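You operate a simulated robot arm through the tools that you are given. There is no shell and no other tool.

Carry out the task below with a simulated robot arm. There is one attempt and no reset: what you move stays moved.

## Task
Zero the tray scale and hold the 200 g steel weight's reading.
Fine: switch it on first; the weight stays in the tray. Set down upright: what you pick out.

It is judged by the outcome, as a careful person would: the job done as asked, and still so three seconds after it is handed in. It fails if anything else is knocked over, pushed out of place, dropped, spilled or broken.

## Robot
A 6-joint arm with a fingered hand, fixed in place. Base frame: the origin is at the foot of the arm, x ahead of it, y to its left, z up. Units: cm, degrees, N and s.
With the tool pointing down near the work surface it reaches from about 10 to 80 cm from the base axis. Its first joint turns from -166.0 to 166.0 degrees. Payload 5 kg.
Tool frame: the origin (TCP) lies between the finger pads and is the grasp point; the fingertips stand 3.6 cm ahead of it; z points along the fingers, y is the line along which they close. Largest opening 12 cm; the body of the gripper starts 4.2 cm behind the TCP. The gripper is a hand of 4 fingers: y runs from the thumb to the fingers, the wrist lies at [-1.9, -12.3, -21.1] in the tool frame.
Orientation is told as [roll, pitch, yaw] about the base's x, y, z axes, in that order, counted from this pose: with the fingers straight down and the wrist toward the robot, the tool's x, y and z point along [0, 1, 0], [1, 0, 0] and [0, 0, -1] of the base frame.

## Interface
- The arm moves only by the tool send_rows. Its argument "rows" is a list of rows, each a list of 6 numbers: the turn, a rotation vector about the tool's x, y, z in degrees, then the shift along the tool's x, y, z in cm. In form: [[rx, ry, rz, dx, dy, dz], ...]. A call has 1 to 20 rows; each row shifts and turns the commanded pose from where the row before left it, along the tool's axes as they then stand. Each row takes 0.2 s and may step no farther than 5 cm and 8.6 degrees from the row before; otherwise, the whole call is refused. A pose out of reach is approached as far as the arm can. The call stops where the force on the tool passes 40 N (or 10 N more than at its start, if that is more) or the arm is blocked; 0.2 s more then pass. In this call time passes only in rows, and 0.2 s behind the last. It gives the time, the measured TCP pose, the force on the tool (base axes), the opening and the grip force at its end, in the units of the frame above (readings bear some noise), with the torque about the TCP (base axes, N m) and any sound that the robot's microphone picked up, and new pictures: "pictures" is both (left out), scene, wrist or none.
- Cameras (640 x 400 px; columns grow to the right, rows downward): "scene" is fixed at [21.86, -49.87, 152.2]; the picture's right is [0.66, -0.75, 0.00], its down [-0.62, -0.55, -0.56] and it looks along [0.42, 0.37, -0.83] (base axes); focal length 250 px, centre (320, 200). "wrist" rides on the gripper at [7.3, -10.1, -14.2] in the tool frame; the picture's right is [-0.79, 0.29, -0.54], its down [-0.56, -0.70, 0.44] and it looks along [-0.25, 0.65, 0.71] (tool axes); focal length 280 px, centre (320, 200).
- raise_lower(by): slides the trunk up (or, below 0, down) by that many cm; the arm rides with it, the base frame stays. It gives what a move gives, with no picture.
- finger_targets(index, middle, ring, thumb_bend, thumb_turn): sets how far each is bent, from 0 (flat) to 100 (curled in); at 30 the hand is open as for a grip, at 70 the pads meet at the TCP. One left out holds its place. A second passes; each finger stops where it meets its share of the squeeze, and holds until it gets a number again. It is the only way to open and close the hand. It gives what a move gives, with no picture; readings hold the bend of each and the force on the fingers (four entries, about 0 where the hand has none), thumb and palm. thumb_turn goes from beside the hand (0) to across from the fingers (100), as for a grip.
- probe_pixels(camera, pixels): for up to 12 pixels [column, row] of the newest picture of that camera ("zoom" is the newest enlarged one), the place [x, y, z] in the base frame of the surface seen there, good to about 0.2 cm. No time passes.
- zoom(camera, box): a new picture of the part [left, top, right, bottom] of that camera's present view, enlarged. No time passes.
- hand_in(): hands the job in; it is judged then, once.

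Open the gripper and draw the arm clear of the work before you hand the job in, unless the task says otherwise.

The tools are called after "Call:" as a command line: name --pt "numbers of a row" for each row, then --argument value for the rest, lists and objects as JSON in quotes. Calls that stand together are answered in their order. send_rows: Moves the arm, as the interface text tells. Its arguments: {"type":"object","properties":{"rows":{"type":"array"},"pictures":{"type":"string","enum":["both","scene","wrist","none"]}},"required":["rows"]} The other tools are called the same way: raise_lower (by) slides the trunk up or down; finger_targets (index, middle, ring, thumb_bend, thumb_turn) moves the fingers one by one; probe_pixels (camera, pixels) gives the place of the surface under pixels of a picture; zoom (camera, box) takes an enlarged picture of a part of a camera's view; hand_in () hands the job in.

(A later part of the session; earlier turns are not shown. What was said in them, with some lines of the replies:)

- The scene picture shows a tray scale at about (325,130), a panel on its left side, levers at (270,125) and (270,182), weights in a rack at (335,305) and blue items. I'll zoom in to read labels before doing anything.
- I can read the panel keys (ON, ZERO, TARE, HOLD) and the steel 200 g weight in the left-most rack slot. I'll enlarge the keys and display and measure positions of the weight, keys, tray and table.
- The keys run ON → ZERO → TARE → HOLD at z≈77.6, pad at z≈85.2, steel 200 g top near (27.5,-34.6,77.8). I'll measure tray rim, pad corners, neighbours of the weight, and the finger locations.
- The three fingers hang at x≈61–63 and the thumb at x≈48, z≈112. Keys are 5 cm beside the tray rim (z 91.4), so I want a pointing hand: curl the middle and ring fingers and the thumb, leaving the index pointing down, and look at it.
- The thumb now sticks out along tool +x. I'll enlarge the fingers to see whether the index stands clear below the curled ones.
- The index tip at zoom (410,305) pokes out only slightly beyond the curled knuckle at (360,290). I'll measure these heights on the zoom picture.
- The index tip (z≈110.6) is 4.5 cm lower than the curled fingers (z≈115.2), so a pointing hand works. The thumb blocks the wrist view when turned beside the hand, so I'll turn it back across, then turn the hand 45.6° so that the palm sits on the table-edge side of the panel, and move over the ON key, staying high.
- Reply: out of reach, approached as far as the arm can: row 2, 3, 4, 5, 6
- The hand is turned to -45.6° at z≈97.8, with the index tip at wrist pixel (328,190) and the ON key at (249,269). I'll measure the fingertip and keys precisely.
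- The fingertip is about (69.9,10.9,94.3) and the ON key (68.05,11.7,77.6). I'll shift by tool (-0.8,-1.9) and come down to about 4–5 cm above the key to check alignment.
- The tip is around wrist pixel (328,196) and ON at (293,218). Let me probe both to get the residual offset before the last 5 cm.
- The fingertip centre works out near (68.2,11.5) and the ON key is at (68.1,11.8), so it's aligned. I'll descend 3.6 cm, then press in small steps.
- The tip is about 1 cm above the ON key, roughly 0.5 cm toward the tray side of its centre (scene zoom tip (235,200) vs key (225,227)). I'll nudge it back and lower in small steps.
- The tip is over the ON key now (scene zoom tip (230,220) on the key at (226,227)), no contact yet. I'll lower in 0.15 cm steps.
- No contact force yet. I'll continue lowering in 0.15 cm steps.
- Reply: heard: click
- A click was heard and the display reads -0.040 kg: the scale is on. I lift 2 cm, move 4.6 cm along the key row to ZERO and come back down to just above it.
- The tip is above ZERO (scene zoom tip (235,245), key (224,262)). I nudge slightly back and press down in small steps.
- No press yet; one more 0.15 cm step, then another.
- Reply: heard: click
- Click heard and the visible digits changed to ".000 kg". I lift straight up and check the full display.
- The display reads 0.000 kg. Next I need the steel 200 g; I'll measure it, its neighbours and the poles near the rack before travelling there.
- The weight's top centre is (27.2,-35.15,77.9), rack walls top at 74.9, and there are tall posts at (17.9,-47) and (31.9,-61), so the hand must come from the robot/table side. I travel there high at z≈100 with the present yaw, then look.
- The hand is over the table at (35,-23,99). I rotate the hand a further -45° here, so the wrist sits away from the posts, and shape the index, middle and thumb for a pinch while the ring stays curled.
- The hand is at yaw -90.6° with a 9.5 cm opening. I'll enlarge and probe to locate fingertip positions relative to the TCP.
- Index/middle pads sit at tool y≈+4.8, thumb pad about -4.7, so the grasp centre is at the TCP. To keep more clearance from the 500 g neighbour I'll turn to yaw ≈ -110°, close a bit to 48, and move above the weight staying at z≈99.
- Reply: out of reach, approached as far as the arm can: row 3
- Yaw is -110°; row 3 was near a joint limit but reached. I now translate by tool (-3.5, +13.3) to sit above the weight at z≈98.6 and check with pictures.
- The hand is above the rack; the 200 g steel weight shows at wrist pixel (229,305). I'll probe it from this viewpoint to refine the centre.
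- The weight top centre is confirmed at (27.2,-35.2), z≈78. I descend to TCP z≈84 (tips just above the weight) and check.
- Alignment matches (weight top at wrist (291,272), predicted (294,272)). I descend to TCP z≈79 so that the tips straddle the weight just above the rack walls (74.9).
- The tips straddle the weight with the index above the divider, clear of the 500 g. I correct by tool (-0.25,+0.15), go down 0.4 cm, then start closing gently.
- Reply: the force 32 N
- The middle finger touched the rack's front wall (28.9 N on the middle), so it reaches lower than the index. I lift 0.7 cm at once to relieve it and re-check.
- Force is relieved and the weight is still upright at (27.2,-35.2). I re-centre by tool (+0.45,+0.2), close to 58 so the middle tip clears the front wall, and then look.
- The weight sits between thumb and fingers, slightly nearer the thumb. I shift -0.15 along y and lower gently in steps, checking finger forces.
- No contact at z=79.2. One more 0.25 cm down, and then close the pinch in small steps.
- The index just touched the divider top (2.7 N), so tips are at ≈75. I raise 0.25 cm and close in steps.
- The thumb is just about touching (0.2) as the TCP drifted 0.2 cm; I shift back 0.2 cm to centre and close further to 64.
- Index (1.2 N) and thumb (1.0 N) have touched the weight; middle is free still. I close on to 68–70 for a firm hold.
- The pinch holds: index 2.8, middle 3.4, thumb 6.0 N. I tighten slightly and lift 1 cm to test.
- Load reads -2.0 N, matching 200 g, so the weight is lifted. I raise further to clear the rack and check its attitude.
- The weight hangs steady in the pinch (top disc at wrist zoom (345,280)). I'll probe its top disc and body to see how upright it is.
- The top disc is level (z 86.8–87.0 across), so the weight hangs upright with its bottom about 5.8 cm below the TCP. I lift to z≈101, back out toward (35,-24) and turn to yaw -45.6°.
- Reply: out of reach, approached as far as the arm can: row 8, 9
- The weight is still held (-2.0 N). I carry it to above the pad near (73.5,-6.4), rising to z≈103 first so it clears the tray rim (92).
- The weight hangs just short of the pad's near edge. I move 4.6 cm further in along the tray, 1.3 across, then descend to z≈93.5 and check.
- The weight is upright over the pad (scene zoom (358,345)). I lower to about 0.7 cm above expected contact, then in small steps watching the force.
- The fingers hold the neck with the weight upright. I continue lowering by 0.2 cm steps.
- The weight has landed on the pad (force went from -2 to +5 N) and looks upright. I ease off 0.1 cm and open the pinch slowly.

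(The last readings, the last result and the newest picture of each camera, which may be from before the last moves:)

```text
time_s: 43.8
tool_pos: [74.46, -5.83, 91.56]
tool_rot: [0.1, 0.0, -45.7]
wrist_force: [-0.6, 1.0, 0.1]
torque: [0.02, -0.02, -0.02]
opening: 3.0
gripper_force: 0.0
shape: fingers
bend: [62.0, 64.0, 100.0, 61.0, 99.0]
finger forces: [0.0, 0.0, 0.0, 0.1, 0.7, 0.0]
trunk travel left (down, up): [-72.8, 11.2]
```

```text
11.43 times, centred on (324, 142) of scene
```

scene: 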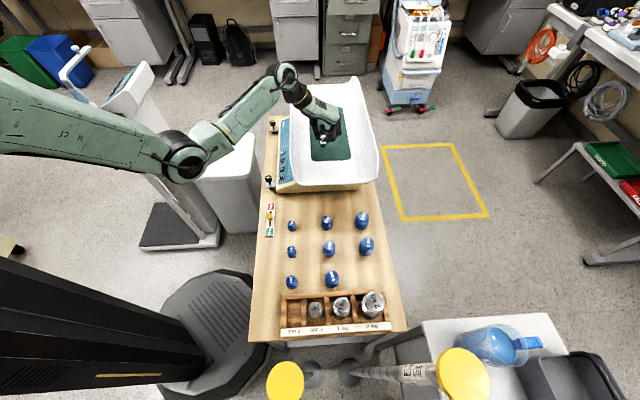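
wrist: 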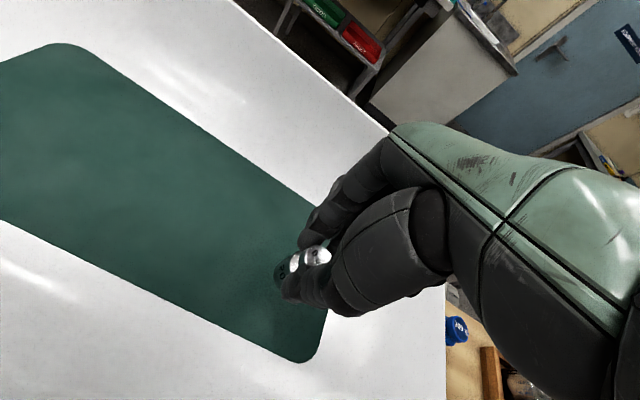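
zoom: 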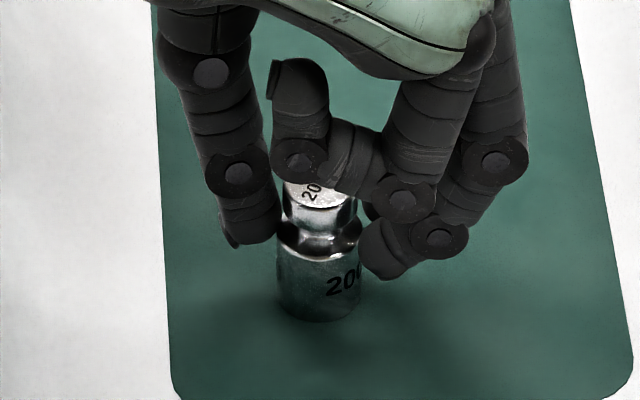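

The weight stands upright on the pad; the thumb still touches lightly (0.7 N). I open fully further and rise straight up.

Call:
finger_targets --index 52 --middle 52 --thumb_bend 52

Call:
send_rows --pt "0 0 0 0 0 -1" --pt "0 0 0 0 0 -1.5" --pt "0 0 0 0 0 -2" --pt "0 0 0 0 0 -3" --pt "0 0 0 0 0 -3" --pictures "both"

Call:
zoom --camera "scene" --box '[300, 115, 348, 150]'

```text
time_s: 44.8
tool_pos: [74.48, -5.87, 91.35]
tool_rot: [-0.1, 0.1, -45.8]
wrist_force: [-1.0, 0.7, -0.8]
torque: [0.0, 0.0, 0.01]
opening: 5.77
gripper_force: 0.0
shape: fingers
bend: [52.0, 52.0, 100.0, 52.0, 98.0]
finger forces: [0.0, 0.0, 0.0, 0.0, 0.1, 0.0]
trunk travel left (down, up): [-72.8, 11.2]
```

```text
time_s: 46.0
tool_pos: [74.52, -5.75, 102.17]
tool_rot: [0.0, -0.1, -45.7]
wrist_force: [0.2, -0.1, 0.4]
torque: [0.02, 0.01, -0.01]
opening: 5.77
gripper_force: 0.1
shape: fingers
bend: [52.0, 52.0, 100.0, 52.0, 98.0]
finger forces: [0.0, 0.0, 0.0, 0.0, 0.1, 0.1]
trunk travel left (down, up): [-72.8, 11.2]
```

scene: 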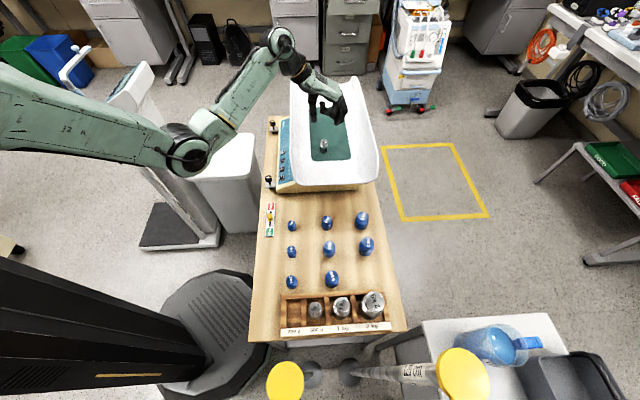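
wrist: 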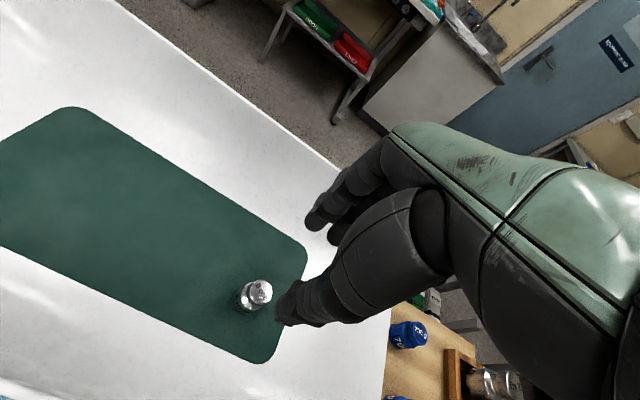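

```text
11.43 times, centred on (324, 132) of scene
```

zoom: 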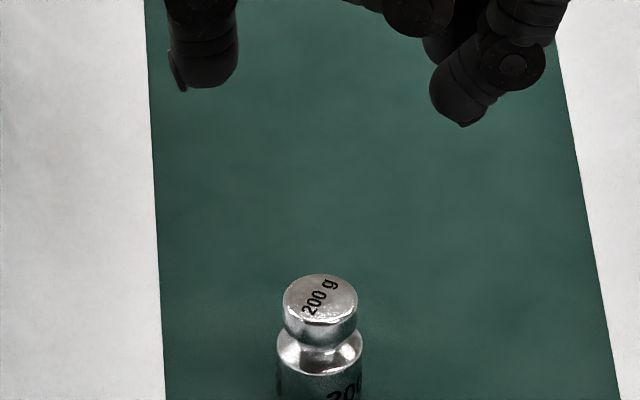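

The 200 g weight stands upright alone on the pad. I form the pointing hand again and move back over the panel side, above HOLD, staying high.

Call:
finger_targets --index 30 --middle 100 --ring 100 --thumb_bend 5 --thumb_turn 98

Call:
send_rows --pt "0 0 0 -1.17 -3.9 0" --pt "0 0 0 -1.17 -3.9 0" --pt "0 0 0 -1.17 -3.9 0" --pt "0 0 0 -1.17 -3.9 0" --pt "0 0 0 -1.17 -3.9 0" --pt "0 0 0 -1.17 -3.9 0" --pictures "both"

Call:
zoom --camera "wrist" --box '[40, 100, 340, 300]'

```text
time_s: 47.0
tool_pos: [74.48, -5.86, 102.14]
tool_rot: [0.0, 0.0, -45.7]
wrist_force: [0.8, 0.0, 0.0]
torque: [0.01, -0.02, 0.01]
opening: 14.62
gripper_force: 0.0
shape: fingers
bend: [30.0, 100.0, 100.0, 5.0, 94.0]
finger forces: [0.1, 0.1, 0.0, 0.0, 0.0, 0.2]
trunk travel left (down, up): [-72.8, 11.2]
```

```text
time_s: 48.4
tool_pos: [53.25, 6.14, 102.05]
tool_rot: [0.1, -0.1, -45.7]
wrist_force: [0.0, 0.0, 0.2]
torque: [-0.03, -0.01, 0.0]
opening: 14.61
gripper_force: 0.1
shape: fingers
bend: [30.0, 100.0, 100.0, 5.0, 94.0]
finger forces: [0.0, 0.0, 0.0, 0.0, 0.1, 0.0]
trunk travel left (down, up): [-72.8, 11.2]
```

scene: 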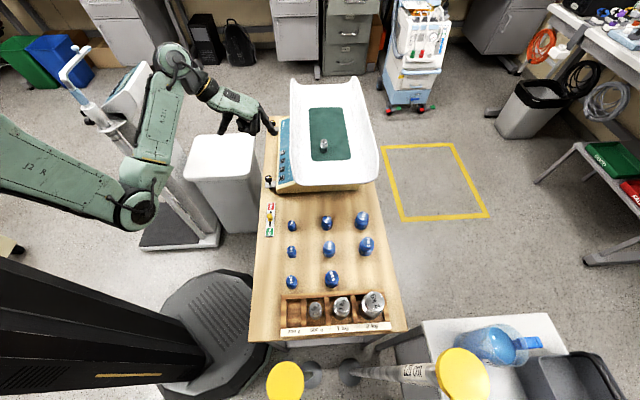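
wrist: 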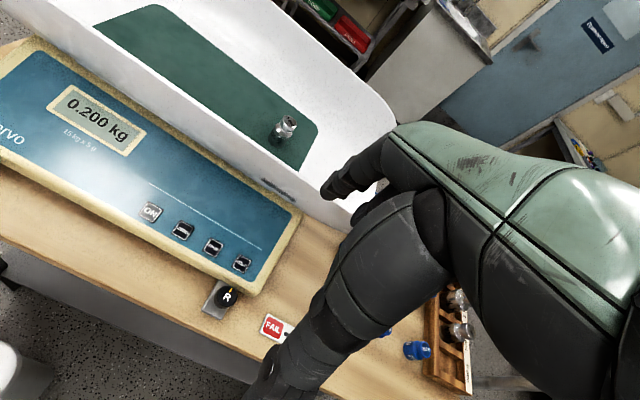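

```text
2.00 times, centred on (190, 200) of wrist
```

zoom: 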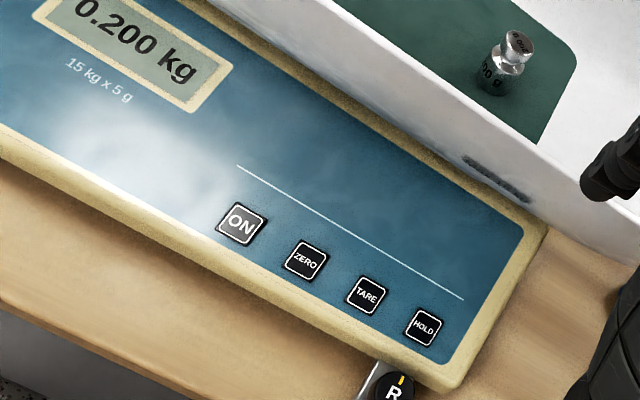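

The display reads 0.200 kg, steady. I'll probe the HOLD key (wrist ≈(242,264)), the R knob and the fingertip for the final approach.

Call:
probe_pixels --camera "wrist" --pixels '[[242, 264], [213, 248], [183, 231], [228, 297], [326, 193], [330, 185], [336, 193], [220, 305], [270, 370]]'

```text
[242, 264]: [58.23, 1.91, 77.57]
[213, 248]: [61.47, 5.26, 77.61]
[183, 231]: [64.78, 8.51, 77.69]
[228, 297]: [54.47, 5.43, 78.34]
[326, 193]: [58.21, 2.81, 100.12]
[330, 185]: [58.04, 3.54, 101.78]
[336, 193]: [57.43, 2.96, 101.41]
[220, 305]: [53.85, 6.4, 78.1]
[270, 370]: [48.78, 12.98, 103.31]
```

HOLD is at (58.3,1.95); using the offset that worked for ZERO, TCP should be (52.7,5.95), and the R knob stays ~2 cm clear behind the index. I shift slightly and descend to z≈84.

Call:
send_rows --pt "0 0 0 -0.53 -0.24 0" --pt "0 0 0 0 0 3" --pt "0 0 0 0 0 3" --pt "0 0 0 0 0 3" --pt "0 0 0 0 0 3" --pt "0 0 0 0 0 3" --pt "0 0 0 0 0 3" --pictures "both"

Call:
zoom --camera "scene" --box '[250, 145, 314, 185]'

Call:
zoom --camera "wrist" --box '[220, 120, 420, 245]'

```text
time_s: 50.0
tool_pos: [52.37, 5.81, 83.84]
tool_rot: [0.0, -0.1, -45.7]
wrist_force: [0.1, 0.2, 0.3]
torque: [0.03, 0.03, -0.01]
opening: 14.63
gripper_force: 0.1
shape: fingers
bend: [30.0, 100.0, 100.0, 5.0, 94.0]
finger forces: [0.1, 0.0, 0.0, 0.1, 0.0, 0.0]
trunk travel left (down, up): [-72.8, 11.2]
```

scene: 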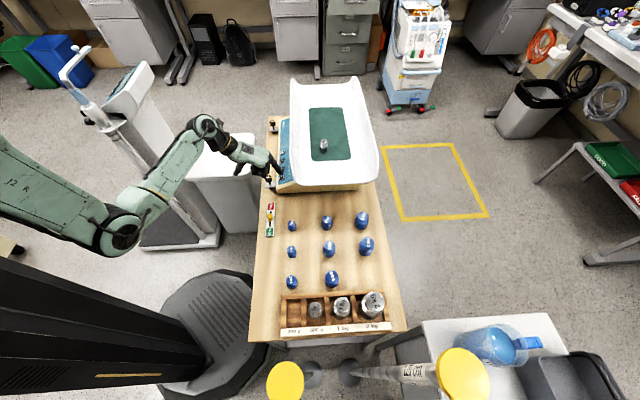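
wrist: 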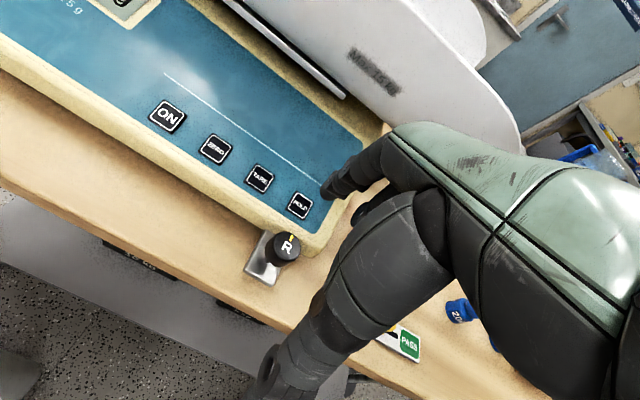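

```text
10.00 times, centred on (282, 165) of scene
```

zoom: 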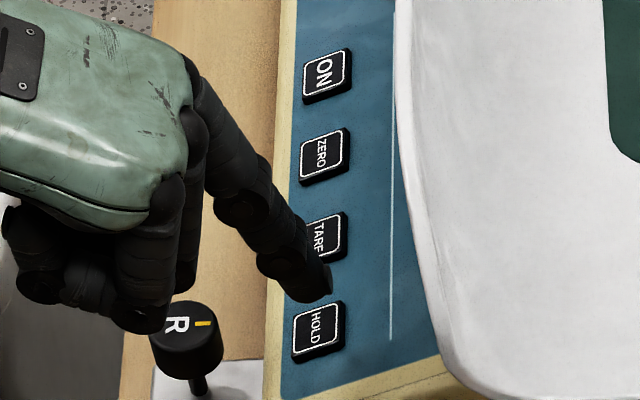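

```text
3.20 times, centred on (320, 182) of wrist
```

zoom: 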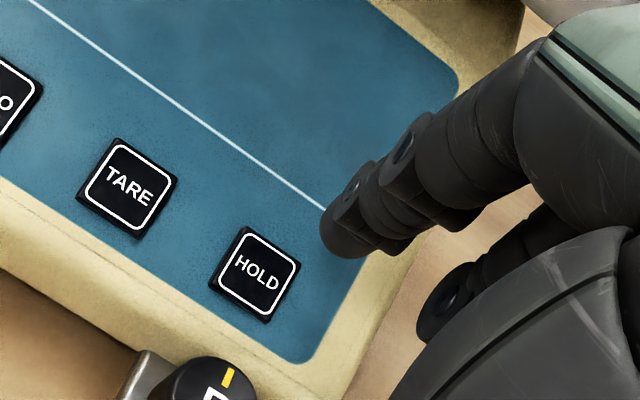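

The tip is slightly short of HOLD's centre; I nudge tool (+0.25,+0.25) and lower to z≈81.4, just above the key.

Call:
send_rows --pt "0 0 0 0.25 0.25 0.8" --pt "0 0 0 0 0 0.8" --pt "0 0 0 0 0 0.7" --pictures "wrist"

Call:
zoom --camera "scene" --box '[250, 145, 314, 185]'

Call:
zoom --camera "wrist" --box '[220, 120, 420, 245]'

```text
time_s: 50.8
tool_pos: [52.77, 5.78, 81.59]
tool_rot: [0.0, 0.0, -45.7]
wrist_force: [-0.4, -0.1, 0.5]
torque: [0.02, 0.04, 0.0]
opening: 14.63
gripper_force: 0.0
shape: fingers
bend: [30.0, 100.0, 100.0, 5.0, 94.0]
finger forces: [0.0, 0.1, 0.1, 0.0, 0.0, 0.1]
trunk travel left (down, up): [-72.8, 11.2]
```

wrist: 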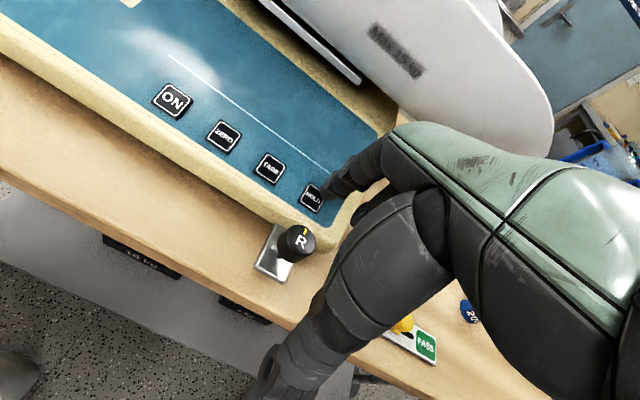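

```text
10.00 times, centred on (282, 165) of scene
```

zoom: 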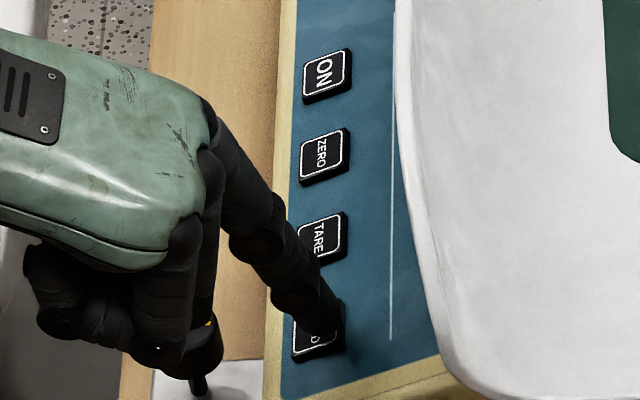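

```text
3.20 times, centred on (320, 182) of wrist
```

zoom: 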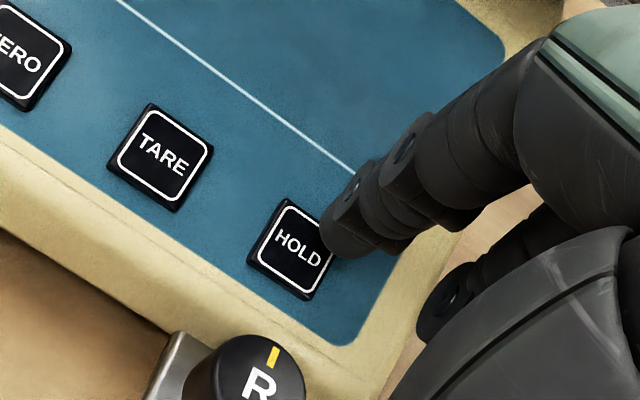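

The tip is over HOLD, about 0.3 cm toward the tray; I nudge back and lower in small steps, aiming for a single click.

Call:
send_rows --pt "0 0 0 0 -0.25 0.3" --pt "0 0 0 0 0 0.2" --pictures "none"

```text
time_s: 51.4
tool_pos: [52.71, 5.97, 81.26]
tool_rot: [0.1, 0.0, -45.7]
wrist_force: [-0.1, 0.1, 1.0]
torque: [-0.03, 0.01, -0.01]
opening: 14.6
gripper_force: 0.0
shape: fingers
bend: [30.0, 100.0, 100.0, 5.0, 94.0]
finger forces: [0.0, 0.0, 0.0, 0.2, 0.1, 0.0]
trunk travel left (down, up): [-72.8, 11.2]
```

No contact yet at z=81.26; earlier keys clicked near 80.9. I continue with a small step.

Call:
send_rows --pt "0 0 0 0 0 0.15" --pictures "none"

```text
time_s: 51.8
tool_pos: [52.68, 5.98, 81.14]
tool_rot: [0.0, -0.1, -45.8]
wrist_force: [0.0, -0.2, -0.3]
torque: [0.02, 0.0, 0.01]
opening: 14.62
gripper_force: 0.2
shape: fingers
bend: [30.0, 100.0, 100.0, 5.0, 94.0]
finger forces: [0.1, 0.0, 0.0, 0.0, 0.1, 0.0]
trunk travel left (down, up): [-72.8, 11.2]
```

Still no contact; another 0.15 cm step.

Call:
send_rows --pt "0 0 0 0 0 0.15" --pictures "none"

```text
time_s: 52.2
tool_pos: [52.67, 5.94, 80.91]
tool_rot: [0.0, 0.0, -45.7]
wrist_force: [-0.3, 0.5, 0.6]
torque: [-0.03, -0.04, 0.02]
opening: 14.62
gripper_force: 0.7
shape: fingers
bend: [30.0, 100.0, 100.0, 5.0, 94.0]
finger forces: [1.3, 0.0, 0.1, 0.1, 0.0, 0.0]
trunk travel left (down, up): [-72.8, 11.2]
heard: click
```

HOLD clicked once. I lift straight off the key and check the display.

Call:
send_rows --pt "0 0 0 0 0 -2" --pt "0 0 0 0 0 -3" --pt "0 0 0 0 0 -4" --pt "0 0 0 0 0 -4" --pt "0 0 0 0 0 -4" --pt "0 0 0 0 0 -3" --pictures "both"

Call:
zoom --camera "wrist" --box '[20, 60, 340, 260]'

Call:
zoom --camera "scene" --box '[250, 110, 410, 350]'

```text
time_s: 53.6
tool_pos: [52.39, 5.84, 100.62]
tool_rot: [-0.1, 0.1, -45.7]
wrist_force: [0.1, 0.4, 0.4]
torque: [-0.01, -0.02, -0.01]
opening: 14.61
gripper_force: 0.1
shape: fingers
bend: [30.0, 100.0, 100.0, 5.0, 94.0]
finger forces: [0.1, 0.0, 0.0, 0.0, 0.0, 0.0]
trunk travel left (down, up): [-72.8, 11.2]
```

scene: 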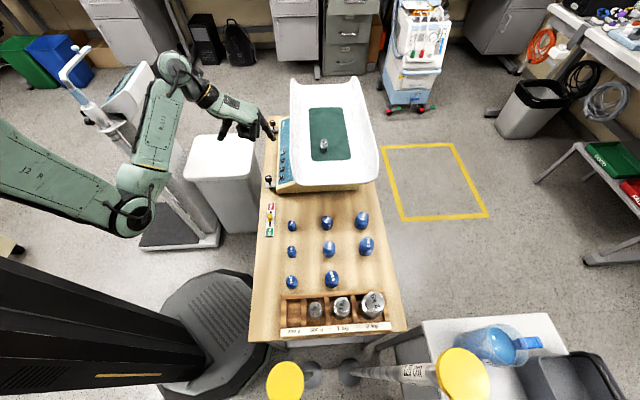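
wrist: 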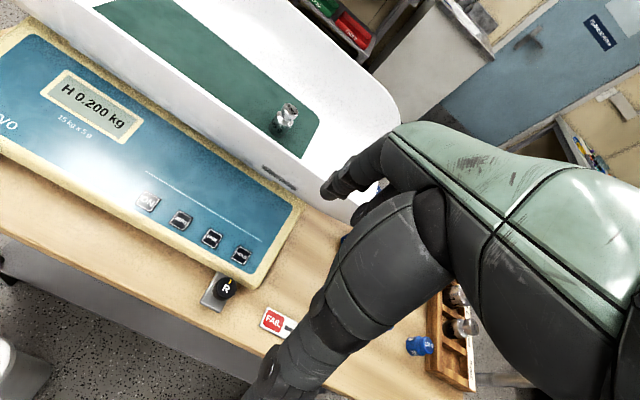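

```text
2.00 times, centred on (180, 160) of wrist
```

zoom: 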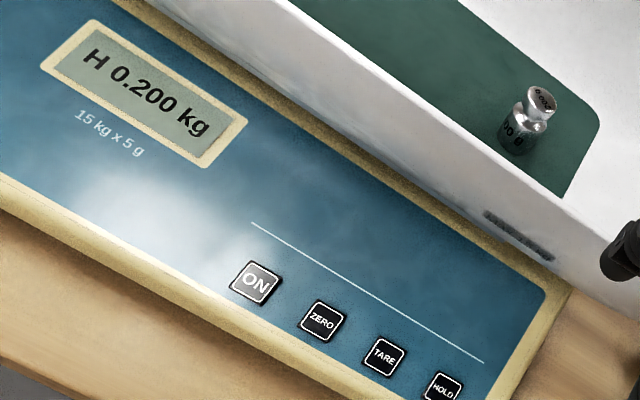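

```text
1.67 times, centred on (330, 230) of scene
```

zoom: 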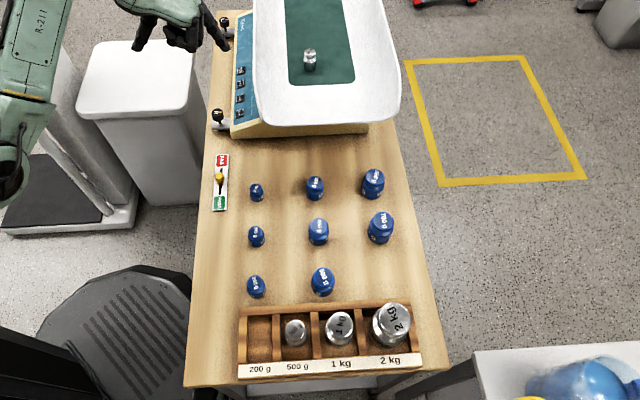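

The display shows "H 0.200 kg", the weight stands upright in the tray, and the other items are where they were. I open the hand and draw the arm back clear of the scale before handing in.

Call:
send_rows --pt "0 0 0 0 -3 -1" --pt "0 0 0 0 -3.5 -1" --pt "0 0 0 0 -3.5 -1" --pt "0 0 0 0 -3.5 -1" --pictures "none"

Call:
finger_targets --index 30 --middle 30 --ring 30 --thumb_bend 30 --thumb_turn 98

Call:
send_rows --pt "0 0 0 0 0 0" --pictures "both"

```text
time_s: 54.6
tool_pos: [45.34, 14.04, 100.7]
tool_rot: [0.2, -0.2, -45.6]
wrist_force: [0.0, 0.2, 0.4]
torque: [0.0, 0.03, -0.01]
opening: 14.62
gripper_force: 0.1
shape: fingers
bend: [30.0, 100.0, 100.0, 5.0, 94.0]
finger forces: [0.0, 0.0, 0.0, 0.0, 0.0, 0.0]
out of reach, approached as far as the arm can: row 3, 4
trunk travel left (down, up): [-72.8, 11.2]
```

```text
time_s: 55.6
tool_pos: [45.29, 14.06, 100.73]
tool_rot: [0.2, -0.2, -45.5]
wrist_force: [0.6, 0.1, 0.4]
torque: [0.0, 0.0, 0.0]
opening: 12.45
gripper_force: 0.1
shape: fingers
bend: [30.0, 30.0, 30.0, 30.0, 95.0]
finger forces: [0.1, 0.0, 0.0, 0.1, 0.1, 0.1]
trunk travel left (down, up): [-72.8, 11.2]
```

```text
time_s: 56.0
tool_pos: [45.22, 14.02, 100.65]
tool_rot: [0.2, -0.2, -45.4]
wrist_force: [1.1, -0.1, -0.3]
torque: [-0.01, -0.01, 0.01]
opening: 12.42
gripper_force: 0.0
shape: fingers
bend: [30.0, 30.0, 30.0, 30.0, 95.0]
finger forces: [0.0, 0.0, 0.0, 0.0, 0.0, 0.0]
trunk travel left (down, up): [-72.8, 11.2]
```

scene: 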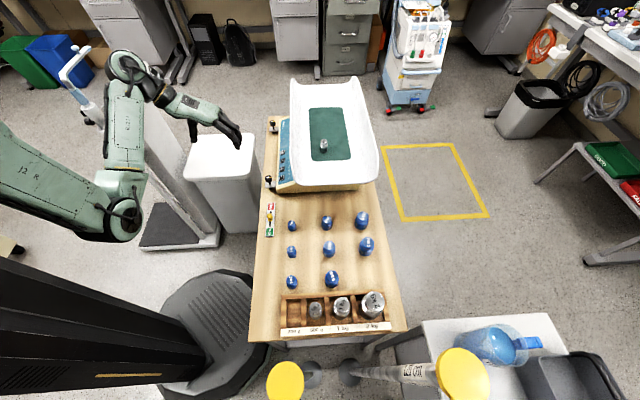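
wrist: 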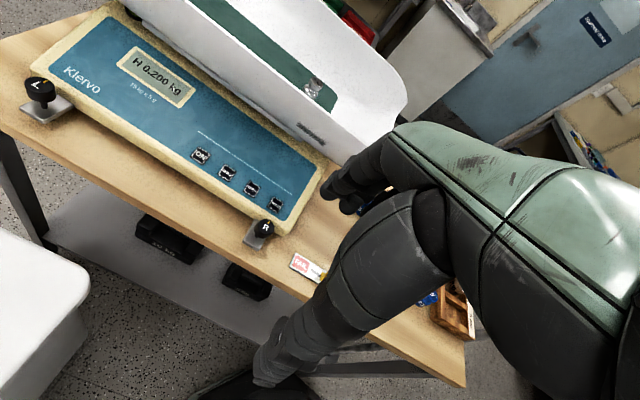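

The hand is open and clear of the table, the display at wrist (160,75) still shows "H 0.200 kg", and the weight stands at scene (323,146). I hand the job in.

Call:
hand_in

```text
The job is handed in.
```

The scale is on, zeroed, and holding the steel weight's reading: the display shows "H 0.200 kg". I handed the job in.

- **Scale:** it read -0.040 kg when I switched it on and 0.000 kg after ZERO, with the tray empty. HOLD clicked once, with the reading already at 0.200 kg.
- **Weight:** the 200 g steel weight stands upright on the green pad in the tray.
- **Contact with the rack:** while I was reaching for the weight, the middle finger pressed on the rack's front wall with about 30 N for roughly a second before I lifted off. The index finger also touched a divider lightly, at under 3 N. The rack and the other weights look unmoved in the pictures.
- **At hand-in:** the hand was open and clear of the table. I didn't touch the L and R knobs or the PASS/FAIL slider.
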